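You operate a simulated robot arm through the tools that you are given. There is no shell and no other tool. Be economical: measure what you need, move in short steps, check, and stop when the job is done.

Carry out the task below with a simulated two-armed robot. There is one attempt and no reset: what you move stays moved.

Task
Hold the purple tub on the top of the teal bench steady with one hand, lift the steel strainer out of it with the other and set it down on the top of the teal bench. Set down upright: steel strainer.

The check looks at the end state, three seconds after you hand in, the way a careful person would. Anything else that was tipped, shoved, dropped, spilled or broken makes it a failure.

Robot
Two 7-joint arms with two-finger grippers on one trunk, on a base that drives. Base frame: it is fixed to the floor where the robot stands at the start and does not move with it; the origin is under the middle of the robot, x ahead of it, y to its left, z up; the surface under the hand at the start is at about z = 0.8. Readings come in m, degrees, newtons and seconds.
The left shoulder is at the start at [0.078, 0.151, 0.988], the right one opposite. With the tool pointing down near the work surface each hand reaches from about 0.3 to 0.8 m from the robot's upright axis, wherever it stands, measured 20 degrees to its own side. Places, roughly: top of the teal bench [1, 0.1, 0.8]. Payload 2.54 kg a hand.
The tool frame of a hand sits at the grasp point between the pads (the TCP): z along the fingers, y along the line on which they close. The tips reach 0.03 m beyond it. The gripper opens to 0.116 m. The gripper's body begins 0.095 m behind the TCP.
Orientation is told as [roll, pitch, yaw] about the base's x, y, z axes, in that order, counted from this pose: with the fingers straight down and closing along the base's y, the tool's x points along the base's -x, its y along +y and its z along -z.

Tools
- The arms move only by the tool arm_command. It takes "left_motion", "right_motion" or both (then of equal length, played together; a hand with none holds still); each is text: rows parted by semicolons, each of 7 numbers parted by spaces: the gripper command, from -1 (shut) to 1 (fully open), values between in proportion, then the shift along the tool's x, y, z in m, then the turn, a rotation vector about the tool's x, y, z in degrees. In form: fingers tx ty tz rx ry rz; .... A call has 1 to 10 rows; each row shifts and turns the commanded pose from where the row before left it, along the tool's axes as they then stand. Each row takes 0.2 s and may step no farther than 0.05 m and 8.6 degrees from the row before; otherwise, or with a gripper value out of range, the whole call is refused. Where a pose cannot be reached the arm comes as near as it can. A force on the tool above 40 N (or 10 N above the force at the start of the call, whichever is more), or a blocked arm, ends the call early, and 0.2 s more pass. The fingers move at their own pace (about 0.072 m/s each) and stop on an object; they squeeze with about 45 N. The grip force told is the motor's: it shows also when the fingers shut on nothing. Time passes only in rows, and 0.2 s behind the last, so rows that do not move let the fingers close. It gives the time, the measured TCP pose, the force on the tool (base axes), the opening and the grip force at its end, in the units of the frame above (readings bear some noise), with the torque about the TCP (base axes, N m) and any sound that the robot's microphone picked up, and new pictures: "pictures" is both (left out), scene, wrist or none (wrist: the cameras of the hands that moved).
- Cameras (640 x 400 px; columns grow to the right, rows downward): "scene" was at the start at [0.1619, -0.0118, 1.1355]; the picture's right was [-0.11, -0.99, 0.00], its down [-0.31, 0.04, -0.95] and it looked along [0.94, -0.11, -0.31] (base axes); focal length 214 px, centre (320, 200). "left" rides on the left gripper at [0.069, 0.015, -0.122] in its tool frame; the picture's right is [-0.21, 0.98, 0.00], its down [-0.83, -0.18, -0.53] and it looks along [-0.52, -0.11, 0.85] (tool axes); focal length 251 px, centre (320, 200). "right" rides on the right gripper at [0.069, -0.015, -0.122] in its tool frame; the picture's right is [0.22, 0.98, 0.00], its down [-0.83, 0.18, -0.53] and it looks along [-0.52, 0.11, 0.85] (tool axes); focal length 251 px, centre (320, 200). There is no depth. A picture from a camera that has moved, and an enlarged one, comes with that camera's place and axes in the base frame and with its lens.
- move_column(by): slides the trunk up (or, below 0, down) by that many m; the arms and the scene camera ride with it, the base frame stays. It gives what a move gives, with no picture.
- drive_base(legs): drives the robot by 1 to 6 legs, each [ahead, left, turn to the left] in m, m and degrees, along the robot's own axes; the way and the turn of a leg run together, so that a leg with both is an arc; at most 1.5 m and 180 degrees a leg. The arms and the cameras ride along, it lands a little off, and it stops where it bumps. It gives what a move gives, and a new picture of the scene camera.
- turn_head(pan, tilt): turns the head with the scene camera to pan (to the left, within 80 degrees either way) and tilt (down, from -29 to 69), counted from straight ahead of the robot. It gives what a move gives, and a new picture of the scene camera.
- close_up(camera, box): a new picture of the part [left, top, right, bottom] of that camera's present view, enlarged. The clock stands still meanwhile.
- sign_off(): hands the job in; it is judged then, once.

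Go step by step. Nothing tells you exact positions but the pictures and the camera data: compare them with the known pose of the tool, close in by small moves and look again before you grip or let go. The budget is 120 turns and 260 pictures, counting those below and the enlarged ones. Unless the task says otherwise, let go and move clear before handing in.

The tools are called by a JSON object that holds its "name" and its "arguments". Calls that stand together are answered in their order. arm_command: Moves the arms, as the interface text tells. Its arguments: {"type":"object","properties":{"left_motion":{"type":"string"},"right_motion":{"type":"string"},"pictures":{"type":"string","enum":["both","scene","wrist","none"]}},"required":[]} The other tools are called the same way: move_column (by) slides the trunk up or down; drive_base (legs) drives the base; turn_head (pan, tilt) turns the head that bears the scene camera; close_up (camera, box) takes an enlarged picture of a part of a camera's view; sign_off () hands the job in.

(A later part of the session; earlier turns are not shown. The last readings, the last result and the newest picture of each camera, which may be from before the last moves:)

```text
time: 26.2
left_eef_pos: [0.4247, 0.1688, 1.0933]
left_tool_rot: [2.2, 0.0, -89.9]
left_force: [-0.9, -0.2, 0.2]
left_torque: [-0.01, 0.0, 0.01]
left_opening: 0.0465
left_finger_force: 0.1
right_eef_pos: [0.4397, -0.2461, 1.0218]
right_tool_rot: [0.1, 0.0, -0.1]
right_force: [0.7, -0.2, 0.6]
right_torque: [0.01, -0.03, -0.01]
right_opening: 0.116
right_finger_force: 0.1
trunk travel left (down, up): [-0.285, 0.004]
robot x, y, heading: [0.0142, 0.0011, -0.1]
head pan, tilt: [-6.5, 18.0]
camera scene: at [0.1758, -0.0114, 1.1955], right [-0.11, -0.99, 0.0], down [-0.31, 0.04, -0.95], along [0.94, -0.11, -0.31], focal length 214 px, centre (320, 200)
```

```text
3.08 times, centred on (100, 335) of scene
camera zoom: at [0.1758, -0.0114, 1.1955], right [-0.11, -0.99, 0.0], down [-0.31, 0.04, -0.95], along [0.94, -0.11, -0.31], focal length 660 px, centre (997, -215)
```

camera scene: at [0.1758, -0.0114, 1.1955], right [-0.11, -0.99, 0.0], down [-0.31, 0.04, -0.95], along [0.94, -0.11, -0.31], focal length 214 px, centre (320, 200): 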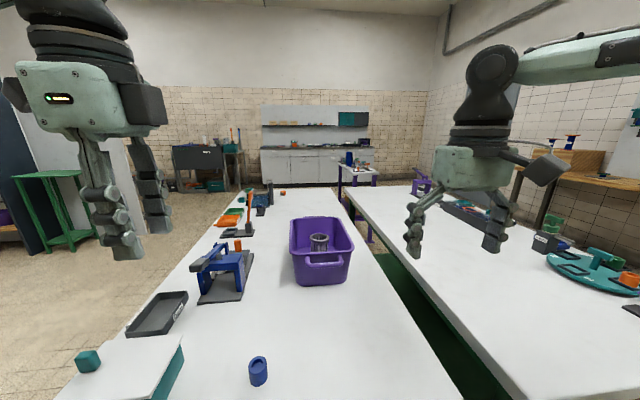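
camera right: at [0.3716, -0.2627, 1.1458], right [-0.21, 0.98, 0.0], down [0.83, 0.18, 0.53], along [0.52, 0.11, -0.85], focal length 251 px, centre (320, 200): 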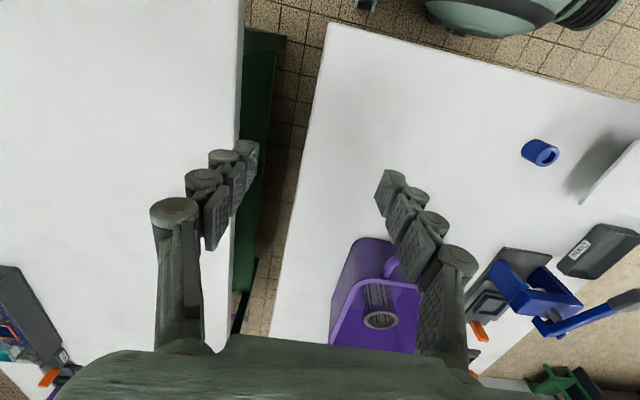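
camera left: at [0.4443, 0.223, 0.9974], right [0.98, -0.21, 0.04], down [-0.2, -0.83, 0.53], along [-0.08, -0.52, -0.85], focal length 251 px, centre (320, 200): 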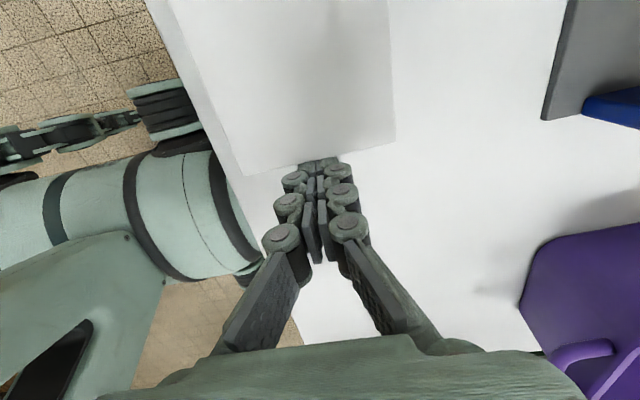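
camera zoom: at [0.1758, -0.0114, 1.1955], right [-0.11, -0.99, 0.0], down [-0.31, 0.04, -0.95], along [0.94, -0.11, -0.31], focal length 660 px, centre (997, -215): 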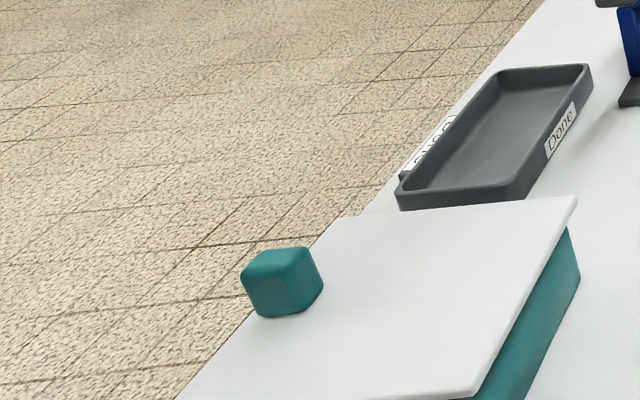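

The lid is restored with the box and tray in place. Now I re-measure the tub, since the earlier blocked move may have nudged it.

{"name": "close_up", "arguments": {"camera": "scene", "box": [260, 200, 380, 300]}}

{"name": "close_up", "arguments": {"camera": "right", "box": [270, 200, 510, 360]}}

```text
4.00 times, centred on (320, 250) of scene
camera zoom: at [0.1758, -0.0114, 1.1955], right [-0.11, -0.99, 0.0], down [-0.31, 0.04, -0.95], along [0.94, -0.11, -0.31], focal length 858 px, centre (320, 0)
```

zoom: 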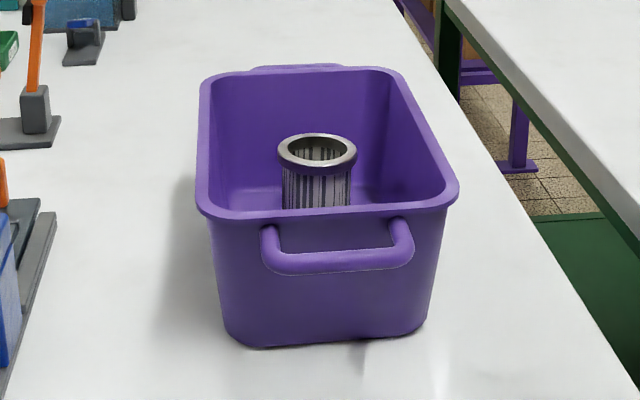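

```text
2.50 times, centred on (390, 280) of right
camera zoom: at [0.3715, -0.2618, 1.146], right [-0.21, 0.98, 0.0], down [0.83, 0.18, 0.53], along [0.52, 0.11, -0.85], focal length 629 px, centre (145, 0)
```

zoom: 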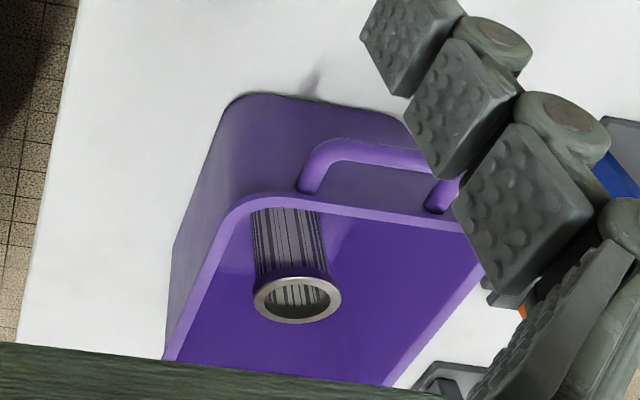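

The tub was nudged about 0.016 m forward, and I'll draw it back by the handle while holding it. The bar is now at x≈0.592 and the strainer at [0.739, −0.076, 0.891]. I bring the left hand above the handle, nearly upright with only a slight lean, watching the elbow.

{"name": "arm_command", "arguments": {"left_motion": "-0.2 -0.037 0.028 0 2.1 0 0;-0.2 -0.037 0.028 0 0 0 0;-0.2 -0.037 0.028 0 0 0 0;-0.2 -0.037 0.028 0 0 0 0;-0.2 -0.035 0.028 0 0 0 0;-0.2 -0.031 0.027 0 0 0 0;-0.2 0 0 0 0 -7.5 0;-0.45 0 0 0 0 -7.5 0;-0.45 0 0 0.04 0 0 0;-0.45 0 0 0 0 0 0", "pictures": "both"}}

```text
time: 28.4
left_eef_pos: [0.5928, -0.0574, 1.057]
left_tool_rot: [0.1, -15.1, -89.9]
left_force: [1.0, -0.3, 0.3]
left_torque: [0.0, -0.02, -0.02]
left_opening: 0.0322
left_finger_force: 0.0
right_eef_pos: [0.4408, -0.2471, 1.0237]
right_tool_rot: [0.0, 0.0, -0.2]
right_force: [0.2, -0.3, -0.5]
right_torque: [-0.04, 0.0, -0.01]
right_opening: 0.1159
right_finger_force: 0.0
trunk travel left (down, up): [-0.285, 0.004]
robot x, y, heading: [0.0144, 0.0015, -0.0]
head pan, tilt: [-6.5, 18.0]
camera scene: at [0.1755, -0.0114, 1.1957], right [-0.11, -0.99, 0.0], down [-0.31, 0.04, -0.95], along [0.94, -0.11, -0.31], focal length 214 px, centre (320, 200)
camera left: at [0.6077, 0.0412, 1.1566], right [0.98, -0.2, 0.06], down [-0.18, -0.66, 0.73], along [-0.11, -0.72, -0.68], focal length 251 px, centre (320, 200)
```

scene: 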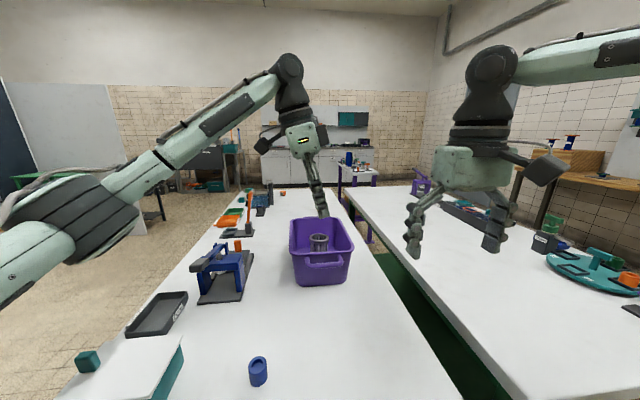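
left: 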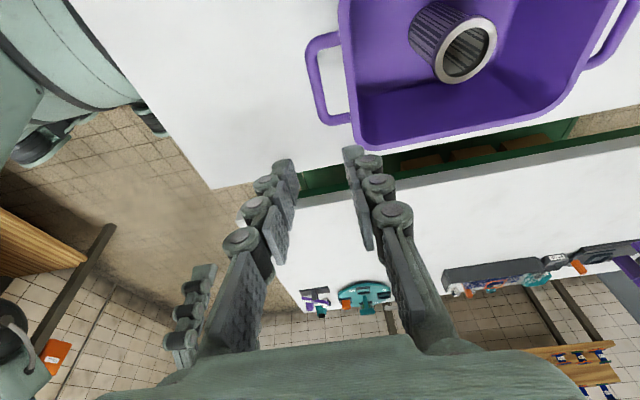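

The elbow is well above the box for now. I lower the hand vertically part way and look again.

{"name": "arm_command", "arguments": {"left_motion": "-0.45 0.01 0 0.035 0 0 0;-0.45 0.009 0 0.035 0 0 0;-0.45 0 0 0 0 0 0", "pictures": "both"}}

{"name": "turn_head", "arguments": {"pan": 30, "tilt": 35}}

```text
time: 29.2
left_eef_pos: [0.5924, -0.0588, 0.9802]
left_tool_rot: [0.3, -15.0, -90.0]
left_force: [-0.2, 0.2, 0.0]
left_torque: [-0.02, -0.01, -0.01]
left_opening: 0.0318
left_finger_force: 0.1
right_eef_pos: [0.4404, -0.2468, 1.0232]
right_tool_rot: [0.1, -0.1, 0.0]
right_force: [0.1, 0.2, 0.3]
right_torque: [-0.02, -0.02, 0.0]
right_opening: 0.1161
right_finger_force: 0.0
trunk travel left (down, up): [-0.285, 0.004]
robot x, y, heading: [0.0161, 0.0024, -0.1]
head pan, tilt: [-6.5, 18.0]
camera scene: at [0.1757, -0.0115, 1.1956], right [-0.11, -0.99, 0.0], down [-0.31, 0.04, -0.95], along [0.94, -0.11, -0.31], focal length 214 px, centre (320, 200)
camera left: at [0.607, 0.0404, 1.0813], right [0.98, -0.21, 0.06], down [-0.18, -0.66, 0.73], along [-0.11, -0.72, -0.68], focal length 251 px, centre (320, 200)
```

scene: 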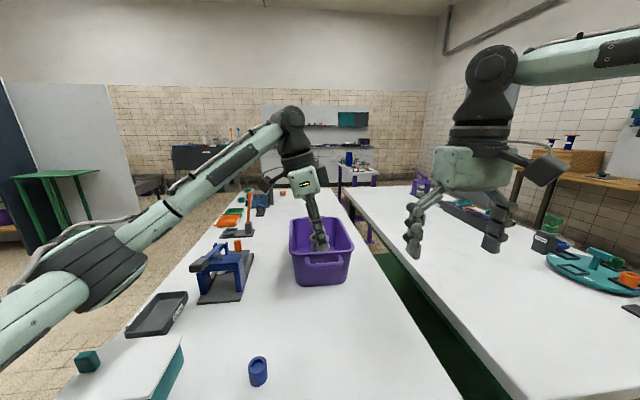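
left: 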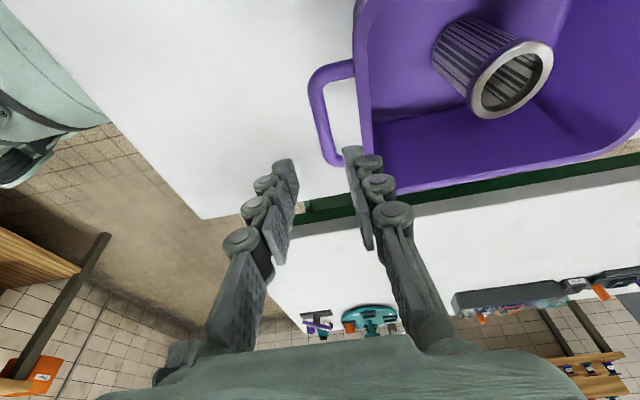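

```text
time: 30.2
left_eef_pos: [0.5912, -0.0576, 0.9808]
left_tool_rot: [0.1, -15.1, -89.9]
left_force: [0.5, 0.1, 0.4]
left_torque: [-0.01, 0.01, 0.03]
left_opening: 0.0317
left_finger_force: 0.0
right_eef_pos: [0.441, -0.2461, 1.0217]
right_tool_rot: [-0.1, 0.1, -0.1]
right_force: [0.2, 0.6, 0.2]
right_torque: [0.0, 0.02, -0.04]
right_opening: 0.1156
right_finger_force: 0.0
trunk travel left (down, up): [-0.285, 0.004]
robot x, y, heading: [0.0134, -0.0013, -0.0]
head pan, tilt: [30.0, 35.0]
camera scene: at [0.1594, 0.0431, 1.1685], right [0.5, -0.87, 0.0], down [-0.5, -0.29, -0.82], along [0.71, 0.41, -0.57], focal length 214 px, centre (320, 200)
```

scene: 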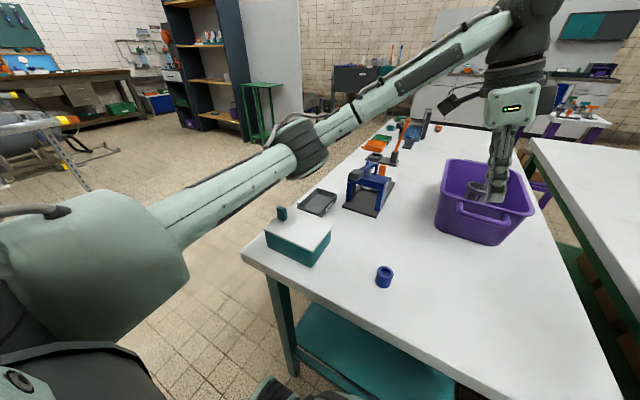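

The elbow is around z≈1.07 and well clear of the box. Next I check finger alignment with the handle bar.

{"name": "close_up", "arguments": {"camera": "left", "box": [240, 30, 440, 180]}}

```text
2.67 times, centred on (340, 105) of left
camera zoom: at [0.6072, 0.0406, 1.0815], right [0.98, -0.21, 0.06], down [-0.18, -0.66, 0.73], along [-0.11, -0.72, -0.68], focal length 670 px, centre (267, 453)
```

zoom: 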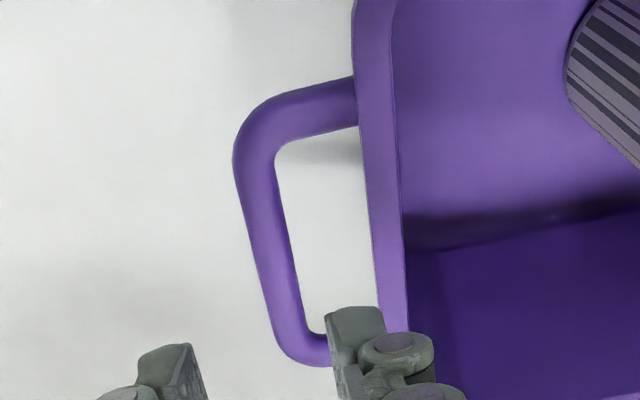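

Bar centre is at x≈0.597 with a gap to x≈0.628. I shift +0.005 in x, narrow the fingers to 0.026, and descend onto the bar.

{"name": "arm_command", "arguments": {"left_motion": "-0.55 0 0.005 0 0 0 0;-0.55 0.005 0 0.02 0 0 0;-0.55 0.005 0 0.02 0 0 0;-0.55 0 0 0 0 0 0", "pictures": "none"}}

{"name": "close_up", "arguments": {"camera": "left", "box": [240, 30, 440, 180]}}

```text
time: 31.2
left_eef_pos: [0.5959, -0.0595, 0.9428]
left_tool_rot: [0.2, -15.1, -90.0]
left_force: [1.0, 0.2, 0.2]
left_torque: [-0.01, 0.0, 0.02]
left_opening: 0.0261
left_finger_force: 0.0
right_eef_pos: [0.4406, -0.2472, 1.0227]
right_tool_rot: [0.1, 0.0, -0.1]
right_force: [-0.4, 0.1, 0.0]
right_torque: [-0.01, 0.02, 0.04]
right_opening: 0.1161
right_finger_force: 0.0
trunk travel left (down, up): [-0.285, 0.004]
robot x, y, heading: [0.0167, -0.0003, 0.1]
head pan, tilt: [30.0, 35.0]
```

```text
2.67 times, centred on (340, 105) of left
camera zoom: at [0.6118, 0.0401, 1.0429], right [0.98, -0.21, 0.06], down [-0.18, -0.66, 0.73], along [-0.11, -0.72, -0.68], focal length 670 px, centre (267, 453)
```

zoom: 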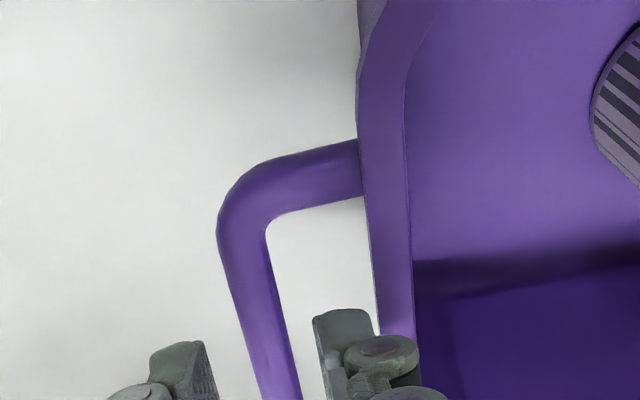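

{"name": "arm_command", "arguments": {"left_motion": "-0.55 0.002 -0.0025 0.008 0 0 0;-0.55 0.004 0 0.014 0 0 0;-0.55 0.004 0 0.014 0 0 0;-0.55 0.002 0 0.01 0 0 0;-0.55 0 0 0 0 0 0", "pictures": "scene"}}

{"name": "close_up", "arguments": {"camera": "left", "box": [240, 50, 440, 200]}}

```text
time: 32.4
left_eef_pos: [0.5945, -0.0582, 0.8944]
left_tool_rot: [0.2, -15.1, -89.9]
left_force: [0.3, -0.3, -0.3]
left_torque: [0.01, 0.0, -0.01]
left_opening: 0.0258
left_finger_force: 0.0
right_eef_pos: [0.4411, -0.2471, 1.022]
right_tool_rot: [0.0, 0.0, -0.1]
right_force: [-1.2, -0.6, -0.2]
right_torque: [0.02, 0.03, 0.0]
right_opening: 0.116
right_finger_force: 0.0
trunk travel left (down, up): [-0.285, 0.004]
robot x, y, heading: [0.0121, 0.0014, -0.1]
head pan, tilt: [30.0, 35.0]
camera scene: at [0.1593, 0.0432, 1.1685], right [0.5, -0.87, 0.0], down [-0.5, -0.29, -0.82], along [0.71, 0.41, -0.57], focal length 214 px, centre (320, 200)
```

scene: 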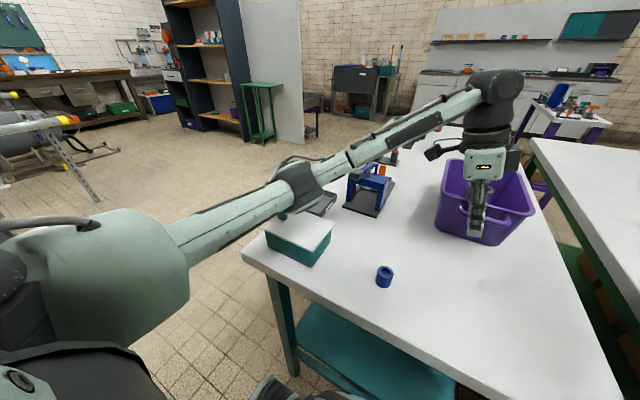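

```text
2.67 times, centred on (340, 125) of left
camera zoom: at [0.6106, 0.0402, 0.9941], right [0.98, -0.21, 0.06], down [-0.18, -0.66, 0.73], along [-0.11, -0.72, -0.68], focal length 670 px, centre (267, 400)
```

zoom: 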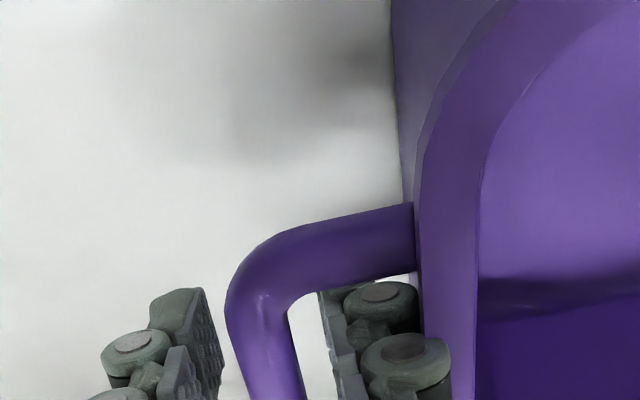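

The finger is through the handle without contact and the lid is undisturbed. I close on the bar.

{"name": "arm_command", "arguments": {"left_motion": "-1 0 0 0 0 0 0;-1 0 0 0 0 0 0;-1 0 0 0 0 0 0", "pictures": "none"}}

{"name": "turn_head", "arguments": {"pan": -6.5, "tilt": 25}}

```text
time: 33.2
left_eef_pos: [0.5943, -0.0575, 0.8957]
left_tool_rot: [0.1, -15.1, -89.9]
left_force: [0.7, -0.1, 0.5]
left_torque: [-0.08, -0.01, -0.02]
left_opening: 0.01
left_finger_force: 36.5
right_eef_pos: [0.4406, -0.2474, 1.0235]
right_tool_rot: [0.0, 0.0, -0.2]
right_force: [-0.1, -0.1, -1.2]
right_torque: [0.0, 0.02, 0.02]
right_opening: 0.116
right_finger_force: 0.0
trunk travel left (down, up): [-0.285, 0.004]
robot x, y, heading: [0.0155, -0.0037, -0.1]
head pan, tilt: [30.0, 35.0]
```

```text
time: 34.2
left_eef_pos: [0.5954, -0.059, 0.8949]
left_tool_rot: [0.2, -15.1, -89.9]
left_force: [-0.1, 0.2, -0.2]
left_torque: [0.08, 0.06, 0.02]
left_opening: 0.0103
left_finger_force: 36.6
right_eef_pos: [0.442, -0.2471, 1.0234]
right_tool_rot: [0.0, 0.0, -0.1]
right_force: [-0.2, 1.3, 0.0]
right_torque: [-0.03, -0.01, -0.02]
right_opening: 0.1159
right_finger_force: 0.1
trunk travel left (down, up): [-0.285, 0.004]
robot x, y, heading: [0.0157, 0.0011, -0.2]
head pan, tilt: [-6.5, 25.0]
camera scene: at [0.1748, -0.0113, 1.1841], right [-0.11, -0.99, 0.0], down [-0.42, 0.05, -0.91], along [0.9, -0.1, -0.42], focal length 214 px, centre (320, 200)
```

scene: 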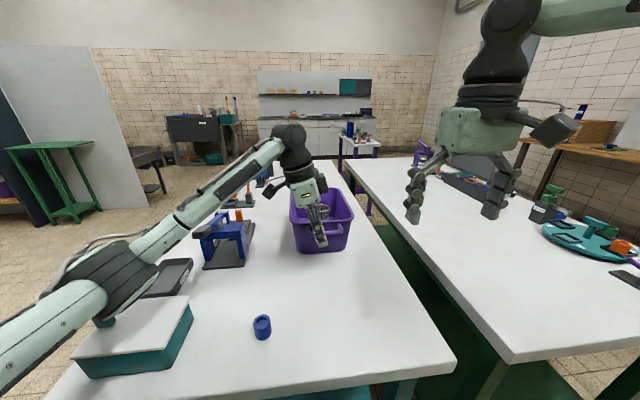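

The bar is held firmly. I now draw the tub slowly back the 0.016 m it had been nudged.

{"name": "arm_command", "arguments": {"left_motion": "-1 0 -0.003 0 0 0 0;-1 0 -0.003 0 0 0 0;-1 0 -0.003 0 0 0 0;-1 0 -0.003 0 0 0 0;-1 0 -0.003 0 0 0 0;-1 0 0 0 0 0 0", "pictures": "scene"}}

{"name": "close_up", "arguments": {"camera": "scene", "box": [260, 160, 380, 260]}}

```text
time: 35.6
left_eef_pos: [0.5799, -0.0575, 0.8948]
left_tool_rot: [0.1, -15.1, -89.9]
left_force: [0.4, -0.4, 0.8]
left_torque: [0.18, 0.04, 0.0]
left_opening: 0.0096
left_finger_force: 36.7
right_eef_pos: [0.4412, -0.2473, 1.0223]
right_tool_rot: [0.0, 0.0, -0.1]
right_force: [0.1, -0.9, -0.2]
right_torque: [0.0, 0.0, 0.0]
right_opening: 0.1161
right_finger_force: 0.1
trunk travel left (down, up): [-0.285, 0.004]
robot x, y, heading: [0.0128, -0.0026, -0.3]
head pan, tilt: [-6.5, 25.0]
camera scene: at [0.1748, -0.0114, 1.1842], right [-0.11, -0.99, 0.0], down [-0.42, 0.05, -0.91], along [0.9, -0.1, -0.42], focal length 214 px, centre (320, 200)
```

scene: 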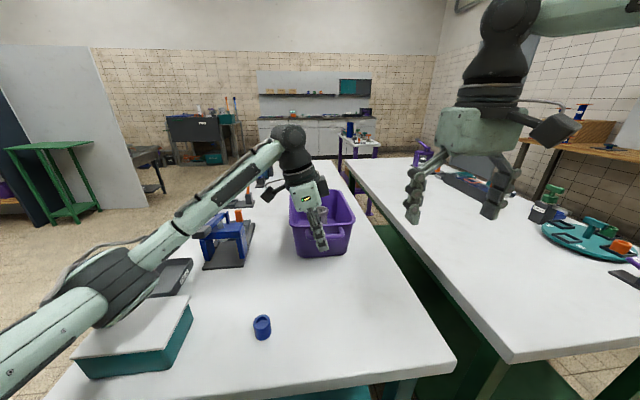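

```text
4.00 times, centred on (320, 210) of scene
camera zoom: at [0.1748, -0.0114, 1.1842], right [-0.11, -0.99, 0.0], down [-0.42, 0.05, -0.91], along [0.9, -0.1, -0.42], focal length 858 px, centre (320, 160)
```

zoom: 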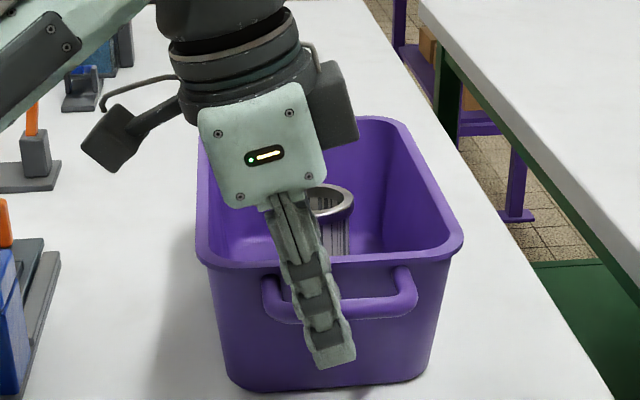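

The tub is back near its original place (front bottom edge x≈0.636) and held. Now the right hand turns to yaw +90 so it closes along x, with its camera away from the left hand.

{"name": "arm_command", "arguments": {"right_motion": "1 0 0 0 0 0 -8.5;1 0 0 0 0 0 -8.5;1 0 0 0 0 0 -8.5;1 0 0 0 0 0 -8.5;1 0 0 0 0 0 -8.5;1 0 0 0 0 0 -8.5;1 0 0 0 0 0 -8.5;1 0 0 0 0 0 -8.5;1 0 0 0 0 0 -8.5;1 0 0 0 0 0 -8.5", "pictures": "none"}}

{"name": "arm_command", "arguments": {"right_motion": "0.8 0 -0.04 -0.02 0 0 -5;0.8 0 -0.045 -0.02 0 0 0;0.8 0 -0.045 -0.01 0 0 0;0.8 0 -0.045 0 0 0 0;0.8 0 -0.045 0 0 0 0;0.8 0 -0.04 0 0 0 0;0.8 0 -0.02 0 0 0 0;0.8 0 0 0 0 0 0", "pictures": "both"}}

```text
time: 37.8
left_eef_pos: [0.5799, -0.0583, 0.8943]
left_tool_rot: [0.2, -15.2, -89.9]
left_force: [0.6, 0.4, -0.3]
left_torque: [0.13, -0.01, -0.04]
left_opening: 0.0102
left_finger_force: 36.7
right_eef_pos: [0.441, -0.2473, 1.0232]
right_tool_rot: [0.1, 0.0, 85.1]
right_force: [-0.7, 0.4, 0.1]
right_torque: [-0.01, -0.02, 0.0]
right_opening: 0.1157
right_finger_force: 0.1
trunk travel left (down, up): [-0.285, 0.004]
robot x, y, heading: [0.0121, 0.0037, 0.1]
head pan, tilt: [-6.5, 25.0]
```

```text
time: 39.6
left_eef_pos: [0.5801, -0.0573, 0.8938]
left_tool_rot: [-0.1, -15.1, -90.0]
left_force: [1.1, -0.3, 0.7]
left_torque: [-0.04, 0.0, -0.05]
left_opening: 0.0102
left_finger_force: 36.7
right_eef_pos: [0.6598, -0.2618, 1.0617]
right_tool_rot: [-0.1, -0.1, 89.8]
right_force: [0.1, -0.7, 0.5]
right_torque: [0.01, 0.0, 0.01]
right_opening: 0.1043
right_finger_force: 0.0
right hand out of reach, approached as far as the arm can: row 5, 6, 7
trunk travel left (down, up): [-0.285, 0.004]
robot x, y, heading: [0.0136, -0.0027, -0.1]
head pan, tilt: [-6.5, 25.0]
camera scene: at [0.1748, -0.0114, 1.1842], right [-0.11, -0.99, 0.0], down [-0.42, 0.05, -0.91], along [0.9, -0.1, -0.42], focal length 214 px, centre (320, 200)
camera right: at [0.6734, -0.3309, 1.1849], right [-0.98, -0.21, 0.0], down [-0.18, 0.83, 0.53], along [-0.11, 0.52, -0.85], focal length 251 px, centre (320, 200)
```

scene: 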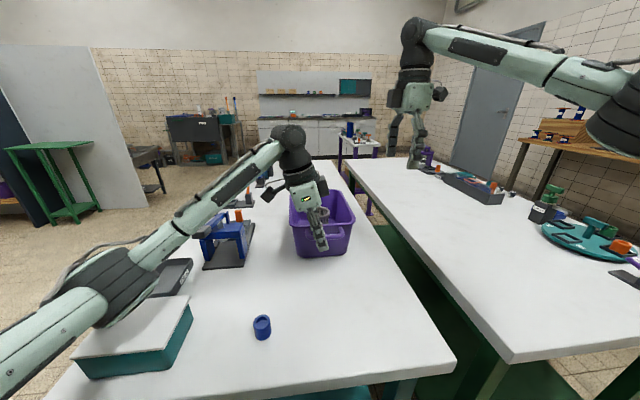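
right: 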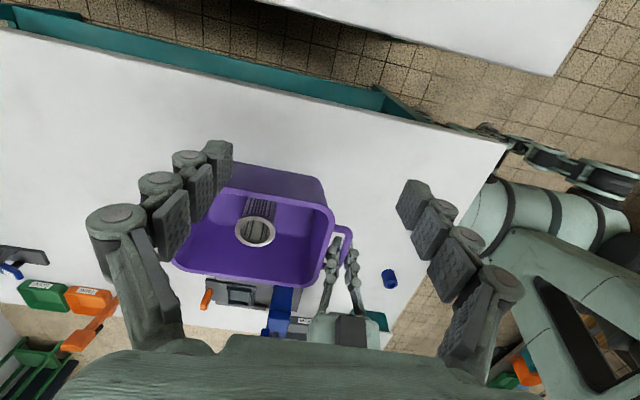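

At that height the right arm can't reach straight over the tub. Tilting the hand back and to the right, with the closing axis kept level, brings the wrist closer and away from the left hand. So I go to yaw 60 with a tilt of about 28°.

{"name": "arm_command", "arguments": {"right_motion": "0.8 0 0.03 0 0 0 7.5;0.8 0 0.03 0 0 0 7.5;0.8 0 0 0 0 0 7.5;0.8 0 0 0 0 0 7.5;0.8 0 0 0 0 -7 0;0.8 0 0 0 0 -7 0;0.8 0 0 0 0 -7 0;0.8 0 0 0 0 -7 0;0.8 0 0 0 0 0 0", "pictures": "both"}}

```text
time: 41.6
left_eef_pos: [0.5792, -0.0586, 0.8946]
left_tool_rot: [0.1, -15.0, -89.8]
left_force: [-1.2, -0.1, -0.1]
left_torque: [0.0, 0.04, 0.05]
left_opening: 0.01
left_finger_force: 37.0
right_eef_pos: [0.6002, -0.2571, 1.0606]
right_tool_rot: [-0.1, -28.1, 59.9]
right_force: [-1.2, -0.5, -0.2]
right_torque: [0.01, -0.01, -0.02]
right_opening: 0.1043
right_finger_force: 0.0
trunk travel left (down, up): [-0.285, 0.004]
robot x, y, heading: [0.0103, 0.0025, -0.0]
head pan, tilt: [-6.5, 25.0]
camera scene: at [0.1747, -0.0114, 1.1842], right [-0.11, -0.99, 0.0], down [-0.42, 0.05, -0.91], along [0.9, -0.1, -0.42], focal length 214 px, centre (320, 200)
camera right: at [0.5537, -0.3672, 1.1371], right [-0.94, 0.33, -0.1], down [0.08, 0.5, 0.86], along [0.33, 0.8, -0.5], focal length 251 px, centre (320, 200)
```

scene: 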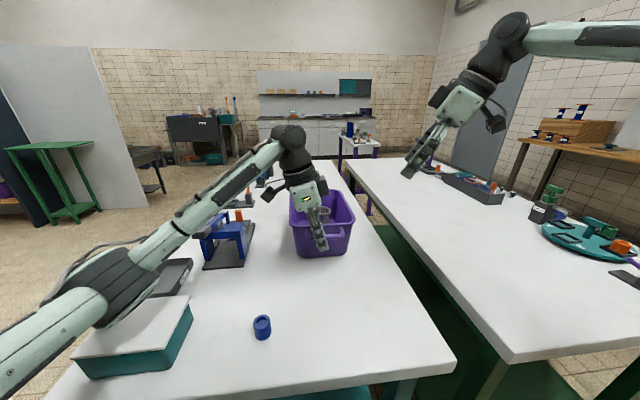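
right: 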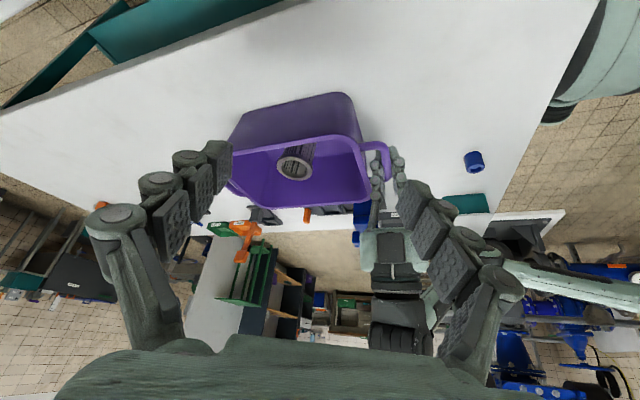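

The strainer measures [0.725, −0.078, 0.889] from here too. I bring the right hand to a point 0.10 m back along its finger line and narrow it to about 0.08 m.

{"name": "arm_command", "arguments": {"right_motion": "0.4 -0.021 -0.0036 0.0333 0 0 0;0.4 -0.021 -0.0036 0.0333 0 0 0;0.4 -0.021 -0.0036 0.0333 0 0 0;0.4 -0.021 -0.0036 0.0333 0 0 0;0.4 -0.021 -0.0036 0.0333 0 0 0;0.4 0 0 0 0 0 0", "pictures": "both"}}

{"name": "close_up", "arguments": {"camera": "scene", "box": [260, 120, 420, 260]}}

```text
time: 43.0
left_eef_pos: [0.5797, -0.0585, 0.8933]
left_tool_rot: [0.1, -15.2, -89.9]
left_force: [-0.3, -0.4, -0.9]
left_torque: [0.14, -0.02, -0.03]
left_opening: 0.01
left_finger_force: 36.9
right_eef_pos: [0.7013, -0.1176, 0.9635]
right_tool_rot: [0.0, -27.9, 59.9]
right_force: [0.3, 0.1, -0.1]
right_torque: [-0.01, -0.02, 0.03]
right_opening: 0.0811
right_finger_force: 0.1
trunk travel left (down, up): [-0.285, 0.004]
robot x, y, heading: [0.0144, -0.0004, -0.1]
head pan, tilt: [-6.5, 25.0]
camera scene: at [0.1747, -0.0114, 1.1842], right [-0.11, -0.99, 0.0], down [-0.42, 0.05, -0.91], along [0.9, -0.1, -0.42], focal length 214 px, centre (320, 200)
camera right: at [0.6547, -0.2273, 1.0397], right [-0.94, 0.33, -0.1], down [0.08, 0.5, 0.86], along [0.33, 0.8, -0.5], focal length 251 px, centre (320, 200)
```

scene: 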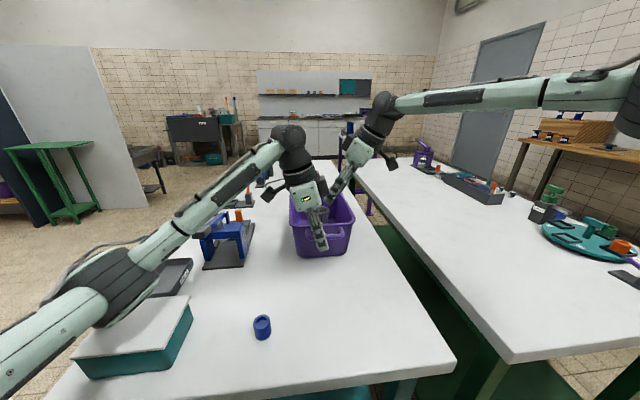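
right: 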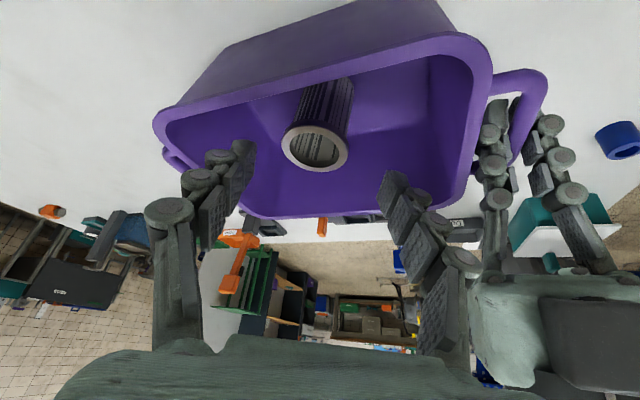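

```text
2.86 times, centred on (340, 190) of scene
camera zoom: at [0.1747, -0.0114, 1.1842], right [-0.11, -0.99, 0.0], down [-0.42, 0.05, -0.91], along [0.9, -0.1, -0.42], focal length 613 px, centre (263, 229)
```

zoom: 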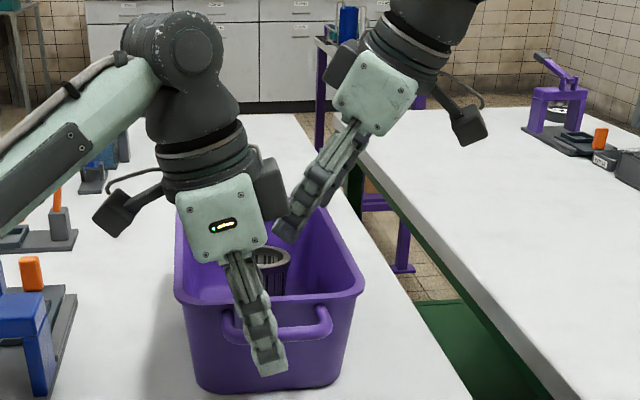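

Clearances look all right. I advance along the finger line in two stages.

{"name": "arm_command", "arguments": {"right_motion": "0.4 0 0 0.025 0 0 0;0.4 0 0 0.025 0 0 0;0.4 0 0 0 0 0 0", "pictures": "wrist"}}

{"name": "close_up", "arguments": {"camera": "scene", "box": [260, 120, 420, 260]}}

```text
time: 43.8
left_eef_pos: [0.5807, -0.0589, 0.894]
left_tool_rot: [0.1, -15.1, -89.9]
left_force: [1.0, 0.1, 0.6]
left_torque: [0.04, -0.04, -0.02]
left_opening: 0.0097
left_finger_force: 36.9
right_eef_pos: [0.7065, -0.1031, 0.9204]
right_tool_rot: [-0.1, -28.1, 59.9]
right_force: [-0.1, 0.7, -0.9]
right_torque: [0.01, -0.04, -0.01]
right_opening: 0.0812
right_finger_force: 0.1
right hand out of reach, approached as far as the arm can: row 2
trunk travel left (down, up): [-0.285, 0.004]
robot x, y, heading: [0.0154, 0.0028, -0.4]
head pan, tilt: [-6.5, 25.0]
camera right: at [0.6595, -0.2125, 0.9964], right [-0.94, 0.33, -0.1], down [0.08, 0.5, 0.86], along [0.33, 0.8, -0.5], focal length 251 px, centre (320, 200)
```

right: 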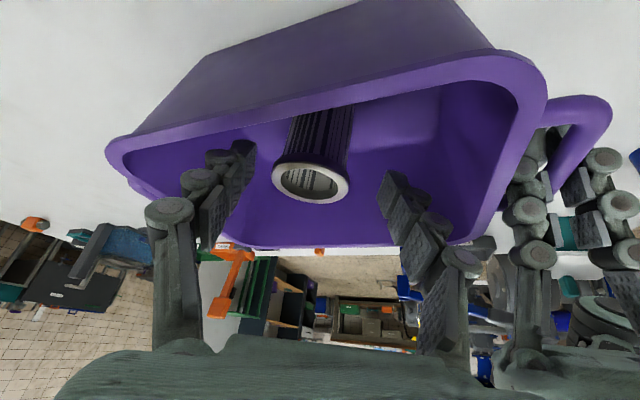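

```text
2.86 times, centred on (340, 190) of scene
camera zoom: at [0.1748, -0.0114, 1.1842], right [-0.11, -0.99, 0.0], down [-0.42, 0.05, -0.91], along [0.9, -0.1, -0.42], focal length 613 px, centre (263, 229)
```

zoom: 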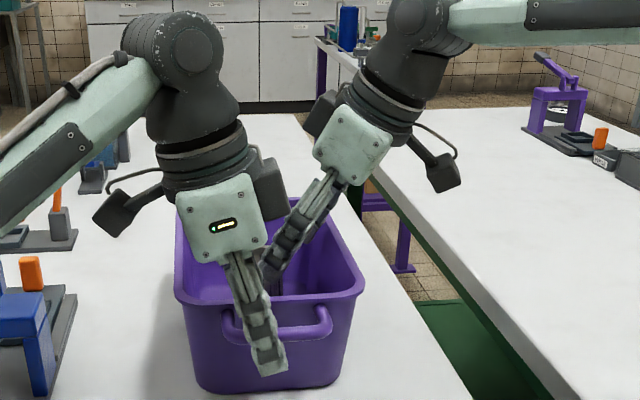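

The right arm ran into a joint limit just short, with no contact. A yaw nearer to its neutral one should reach better. I back out, change to yaw 30 with about 15° tilt, and check.

{"name": "arm_command", "arguments": {"right_motion": "0.4 0 0 -0.04 0 0 0;0.4 0 0 -0.04 0 0 0;0.4 0 0 -0.04 0 0 0;0.4 0 0 -0.03 0 0 0;0.4 0 0 0 0 7 0;0.4 0 0 0 0 7 0;0.4 0 0 0 0 7 0;0.4 0 0 0 0 7 0;0.4 0 0 0 0 0 7.5;0.4 0 0 0 0 0 7.5", "pictures": "none"}}

{"name": "arm_command", "arguments": {"right_motion": "0.4 0 0 0 0 0 7.5;0.4 0 0 0 0 0 7.5;0.4 0 0 0 0 -7.5 0;0.4 0 0 0 0 -7.5 0;0.4 0 0 0 0 0 0", "pictures": "both"}}

```text
time: 46.0
left_eef_pos: [0.5809, -0.0587, 0.8948]
left_tool_rot: [0.1, -15.0, -89.9]
left_force: [0.3, 0.6, 0.4]
left_torque: [0.08, 0.0, 0.03]
left_opening: 0.01
left_finger_force: 35.8
right_eef_pos: [0.6707, -0.1633, 1.0505]
right_tool_rot: [4.7, -16.9, 44.1]
right_force: [-0.4, -0.7, 0.2]
right_torque: [-0.02, 0.0, -0.02]
right_opening: 0.0813
right_finger_force: 0.0
right hand out of reach, approached as far as the arm can: row 6, 7, 8
trunk travel left (down, up): [-0.285, 0.004]
robot x, y, heading: [0.0142, 0.0002, -0.0]
head pan, tilt: [-6.5, 25.0]
```

```text
time: 47.2
left_eef_pos: [0.5806, -0.0591, 0.8946]
left_tool_rot: [0.2, -15.1, -90.0]
left_force: [-0.4, 1.2, -0.1]
left_torque: [-0.01, -0.02, 0.07]
left_opening: 0.01
left_finger_force: 37.0
right_eef_pos: [0.6712, -0.1641, 1.0515]
right_tool_rot: [10.1, -30.0, 26.0]
right_force: [-0.6, 0.0, -0.4]
right_torque: [-0.01, 0.01, 0.01]
right_opening: 0.081
right_finger_force: 0.1
trunk travel left (down, up): [-0.285, 0.004]
robot x, y, heading: [0.0129, -0.0004, -0.2]
head pan, tilt: [-6.5, 25.0]
camera scene: at [0.1747, -0.0113, 1.1842], right [-0.11, -0.99, 0.0], down [-0.42, 0.05, -0.91], along [0.9, -0.1, -0.42], focal length 214 px, centre (320, 200)
camera right: at [0.5798, -0.2482, 1.1205], right [-0.66, 0.75, 0.04], down [0.35, 0.27, 0.9], along [0.66, 0.61, -0.44], focal length 251 px, centre (320, 200)
```

scene: 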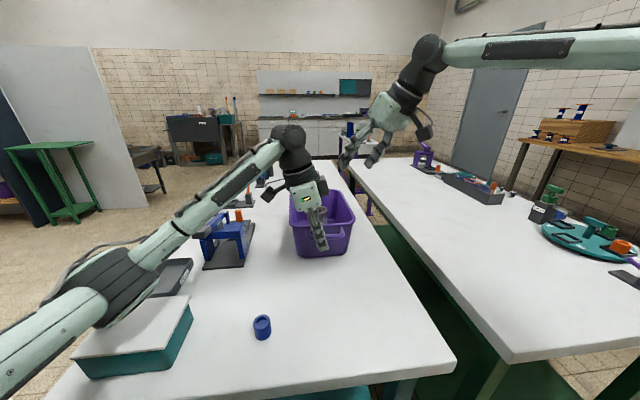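
right: 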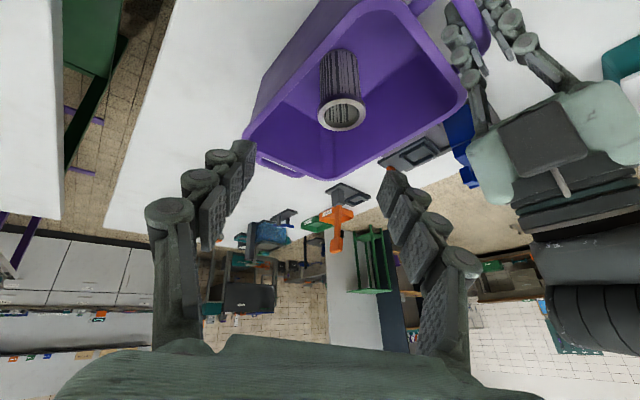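

The remaining limits come from arm length and wrist angle. Moving the base a little closer might solve both, so I look down at the gap between my base and the bench.

{"name": "turn_head", "arguments": {"pan": 0, "tilt": 69}}

```text
time: 48.4
left_eef_pos: [0.5801, -0.0582, 0.8937]
left_tool_rot: [0.1, -15.1, -89.9]
left_force: [-1.0, 0.2, 0.8]
left_torque: [0.11, -0.03, 0.02]
left_opening: 0.0104
left_finger_force: 36.5
right_eef_pos: [0.6698, -0.1627, 1.0533]
right_tool_rot: [9.9, -29.9, 25.9]
right_force: [1.0, -0.8, -0.6]
right_torque: [0.01, 0.02, -0.05]
right_opening: 0.0811
right_finger_force: 0.0
trunk travel left (down, up): [-0.285, 0.004]
robot x, y, heading: [0.0146, -0.002, 0.1]
head pan, tilt: [0.0, 68.8]
camera scene: at [0.1391, -0.0009, 1.1248], right [0.0, -1.0, 0.0], down [-0.93, 0.0, -0.36], along [0.36, 0.0, -0.93], focal length 214 px, centre (320, 200)
```

scene: 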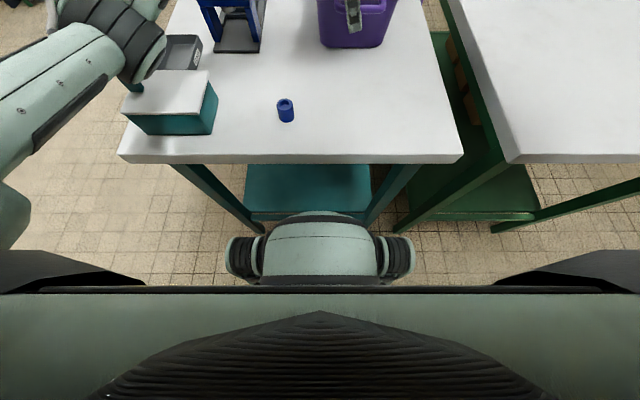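

There is no room to drive closer because the bench legs and shelf are right ahead. The mirror of the left hand's pose (yaw 90, leaning ~30° to the right) should work, with the lift drifting slightly back inside the tub. I reorient to that.

{"name": "arm_command", "arguments": {"right_motion": "0.4 0.0256 0.0088 0.0083 5 0 0;0.4 0.0256 0.0088 0.0083 5 0 0;0.4 0 0 0 -4 0 -6.93;0.4 0 0 0 -4 0 -6.93;0.4 0 0 0 -4 0 -6.93;0.4 0 0 0 -4 0 -6.93;0.4 0 0 0 -4 0 -6.93;0.4 0 0 0 -4 0 -6.93;0.4 0 0 0 -4 0 -6.93;0.4 0 0 0 -4 0 -6.93", "pictures": "none"}}

{"name": "turn_head", "arguments": {"pan": -6.5, "tilt": 25}}

```text
time: 50.5
left_eef_pos: [0.5803, -0.0581, 0.8943]
left_tool_rot: [0.1, -15.1, -89.9]
left_force: [1.1, 0.1, -1.2]
left_torque: [0.01, 0.06, -0.03]
left_opening: 0.0102
left_finger_force: 36.5
right_eef_pos: [0.6286, -0.162, 1.0144]
right_tool_rot: [-0.1, -30.0, 90.2]
right_force: [-0.1, -0.2, -0.2]
right_torque: [-0.06, 0.01, 0.01]
right_opening: 0.0812
right_finger_force: 0.1
trunk travel left (down, up): [-0.285, 0.004]
robot x, y, heading: [0.014, 0.0061, 0.0]
head pan, tilt: [0.0, 68.8]
```

```text
time: 51.7
left_eef_pos: [0.5805, -0.0584, 0.8935]
left_tool_rot: [0.1, -15.1, -89.9]
left_force: [0.9, 0.1, 0.0]
left_torque: [0.09, -0.03, 0.02]
left_opening: 0.0099
left_finger_force: 36.1
right_eef_pos: [0.6284, -0.1627, 1.0155]
right_tool_rot: [0.1, -29.9, 89.9]
right_force: [0.4, -0.6, -0.2]
right_torque: [0.02, -0.04, -0.01]
right_opening: 0.0813
right_finger_force: 0.0
trunk travel left (down, up): [-0.285, 0.004]
robot x, y, heading: [0.0145, -0.0001, -0.2]
head pan, tilt: [-6.5, 25.0]
camera scene: at [0.1748, -0.0113, 1.1841], right [-0.11, -0.99, 0.0], down [-0.42, 0.05, -0.91], along [0.9, -0.1, -0.42], focal length 214 px, centre (320, 200)
```

scene: 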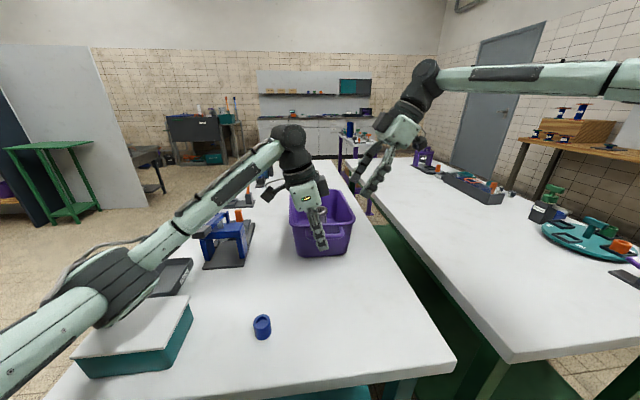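

Orientation is exact now. I move to the pre-grasp point [0.727, −0.126, 0.962].

{"name": "arm_command", "arguments": {"right_motion": "0.4 -0.0017 -0.033 0.0216 0 0 0;0.4 -0.0017 -0.033 0.0216 0 0 0;0.4 -0.0016 -0.0326 0.0215 0 0 0;0.4 0 0 0 0 0 0", "pictures": "both"}}

```text
time: 52.7
left_eef_pos: [0.5797, -0.0581, 0.8945]
left_tool_rot: [0.1, -15.1, -89.9]
left_force: [0.6, -0.4, -0.4]
left_torque: [-0.03, -0.01, -0.01]
left_opening: 0.0102
left_finger_force: 36.1
right_eef_pos: [0.6879, -0.1447, 0.9628]
right_tool_rot: [-0.1, -30.0, 90.0]
right_force: [1.4, 0.6, 0.2]
right_torque: [-0.03, 0.01, -0.02]
right_opening: 0.0812
right_finger_force: 0.0
right hand out of reach, approached as far as the arm can: row 2, 3
trunk travel left (down, up): [-0.285, 0.004]
robot x, y, heading: [0.0155, 0.0018, -0.1]
head pan, tilt: [-6.5, 25.0]
camera scene: at [0.1748, -0.0114, 1.1842], right [-0.11, -0.99, 0.0], down [-0.42, 0.05, -0.91], along [0.9, -0.1, -0.42], focal length 214 px, centre (320, 200)
camera right: at [0.7019, -0.2645, 1.0351], right [-0.98, -0.18, -0.11], down [-0.18, 0.45, 0.88], along [-0.11, 0.87, -0.47], focal length 251 px, centre (320, 200)
```

scene: 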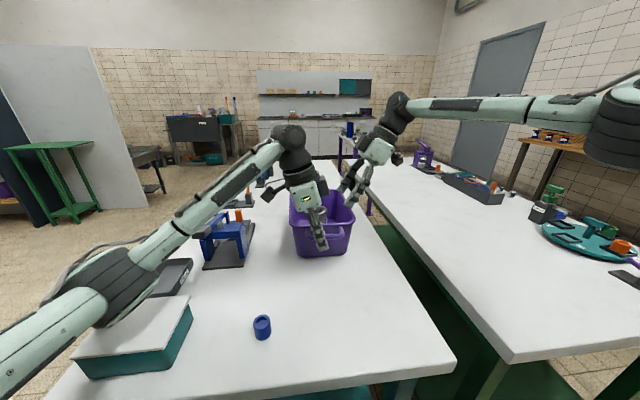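
right: 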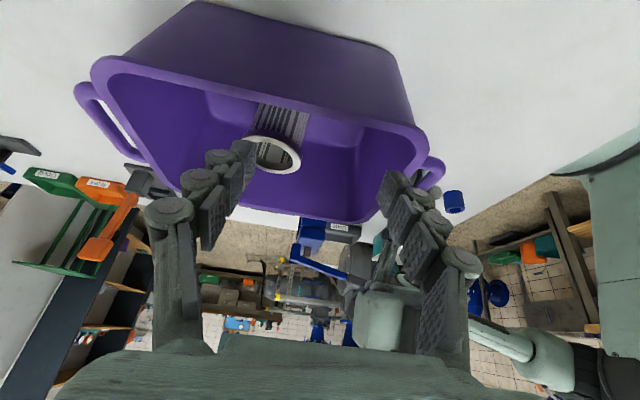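

The remaining limit looks like arm length at this yaw, and wrist angle at yaw 60. An in-between yaw of 75 should satisfy both, so I try it.

{"name": "arm_command", "arguments": {"right_motion": "0.4 0 0 0 3.75 0 6.5;0.4 0 0 0 3.75 0 6.5;0.4 -0.0111 -0.0098 0.0175 0 0 0;0.4 -0.0111 -0.0098 0.0175 0 0 0;0.4 0 0 0 0 0 0", "pictures": "wrist"}}

```text
time: 53.9
left_eef_pos: [0.5802, -0.0591, 0.8942]
left_tool_rot: [0.1, -15.2, -89.9]
left_force: [-0.5, 0.5, -0.1]
left_torque: [0.07, 0.02, 0.06]
left_opening: 0.01
left_finger_force: 36.7
right_eef_pos: [0.7031, -0.1185, 0.9454]
right_tool_rot: [-0.1, -29.9, 75.0]
right_force: [-0.3, -0.8, 0.1]
right_torque: [0.03, 0.02, -0.01]
right_opening: 0.0809
right_finger_force: 0.0
right hand out of reach, approached as far as the arm can: row 4
trunk travel left (down, up): [-0.285, 0.004]
robot x, y, heading: [0.0135, 0.0013, -0.0]
head pan, tilt: [-6.5, 25.0]
camera right: at [0.6865, -0.2393, 1.017], right [-0.99, 0.07, -0.11], down [-0.06, 0.48, 0.88], along [0.12, 0.87, -0.47], focal length 251 px, centre (320, 200)
```

right: 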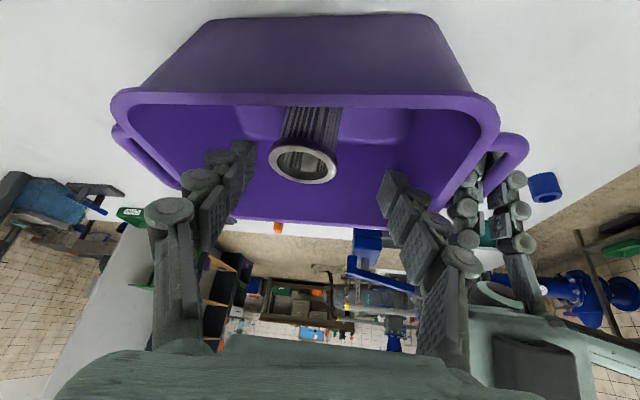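

{"name": "arm_command", "arguments": {"right_motion": "0.4 0 0 0 3.75 0 6.5;0.4 0 0 0 3.75 0 6.5;0.4 0 0 0 0 -5 0;0.4 0 0 0 0 -5 0;0.4 0.0075 0 0.0256 0 0 0;0.4 0 0 0.015 0 0 0;0.4 0 0 0.015 0 0 0;0.4 0 0 0 0 0 0", "pictures": "wrist"}}

```text
time: 55.7
left_eef_pos: [0.5797, -0.0589, 0.8938]
left_tool_rot: [0.1, -15.0, -89.8]
left_force: [-0.4, 0.0, -0.5]
left_torque: [0.11, 0.02, -0.02]
left_opening: 0.0102
left_finger_force: 37.0
right_eef_pos: [0.7182, -0.0928, 0.8985]
right_tool_rot: [-0.1, -40.0, 59.9]
right_force: [0.9, 0.4, -0.3]
right_torque: [-0.03, 0.0, 0.02]
right_opening: 0.081
right_finger_force: 0.1
trunk travel left (down, up): [-0.285, 0.004]
robot x, y, heading: [0.0158, 0.0013, 0.3]
head pan, tilt: [-6.5, 25.0]
camera right: at [0.6668, -0.2138, 0.9487], right [-0.93, 0.35, -0.14], down [-0.01, 0.34, 0.94], along [0.37, 0.87, -0.31], focal length 251 px, centre (320, 200)
```

right: 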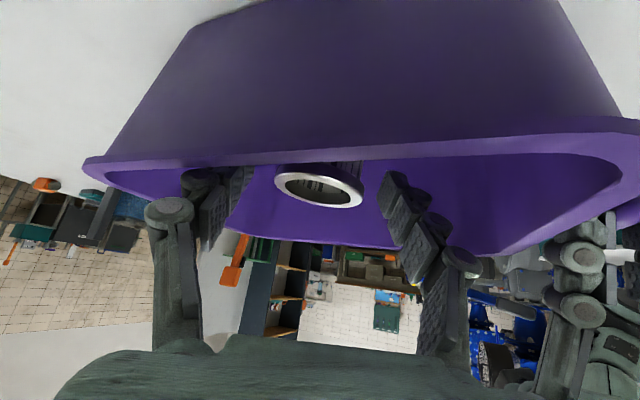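

It reaches now. The strainer rim is centred between the fingers, so I go in the last 0.026 m.

{"name": "arm_command", "arguments": {"right_motion": "0.4 0 0 0.013 0 0 0;0.4 0 0 0.013 0 0 0;0.4 0 0 0 0 0 0", "pictures": "both"}}

{"name": "close_up", "arguments": {"camera": "scene", "box": [260, 120, 420, 260]}}

```text
time: 56.5
left_eef_pos: [0.5801, -0.0577, 0.8939]
left_tool_rot: [0.1, -15.1, -90.0]
left_force: [-0.7, 0.3, 0.4]
left_torque: [0.09, -0.03, 0.06]
left_opening: 0.0098
left_finger_force: 36.8
right_eef_pos: [0.7208, -0.0817, 0.8811]
right_tool_rot: [-0.1, -40.0, 60.1]
right_force: [-0.3, 0.2, 0.1]
right_torque: [0.01, -0.01, -0.01]
right_opening: 0.0813
right_finger_force: 0.0
right hand out of reach, approached as far as the arm can: row 2
trunk travel left (down, up): [-0.285, 0.004]
robot x, y, heading: [0.0143, 0.0024, -0.2]
head pan, tilt: [-6.5, 25.0]
camera scene: at [0.1747, -0.0114, 1.1842], right [-0.11, -0.99, 0.0], down [-0.42, 0.05, -0.91], along [0.9, -0.1, -0.42], focal length 214 px, centre (320, 200)
camera right: at [0.6673, -0.2036, 0.9308], right [-0.93, 0.35, -0.14], down [-0.01, 0.34, 0.94], along [0.37, 0.87, -0.31], focal length 251 px, centre (320, 200)
```

scene: 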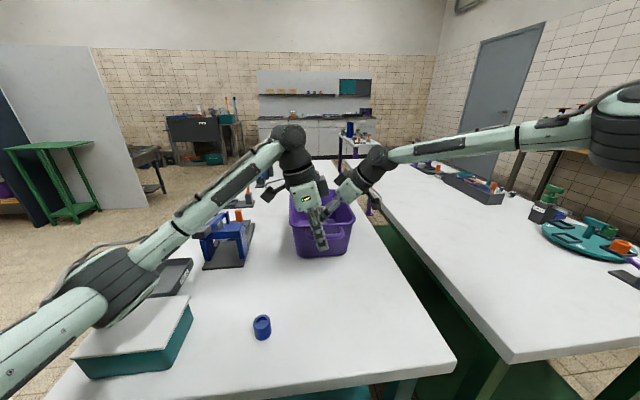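
right: 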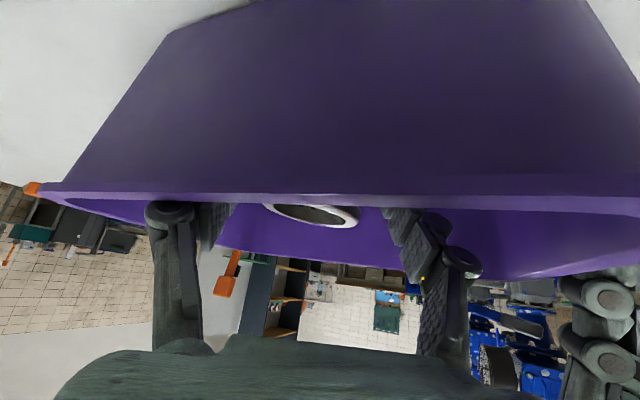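

```text
2.86 times, centred on (340, 190) of scene
camera zoom: at [0.1747, -0.0114, 1.1842], right [-0.11, -0.99, 0.0], down [-0.42, 0.05, -0.91], along [0.9, -0.1, -0.42], focal length 613 px, centre (263, 229)
```

zoom: 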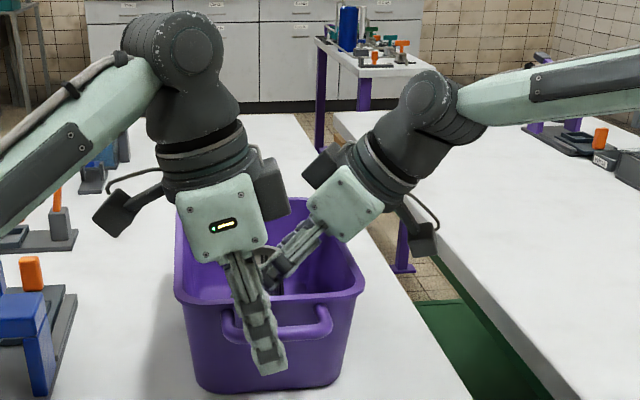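

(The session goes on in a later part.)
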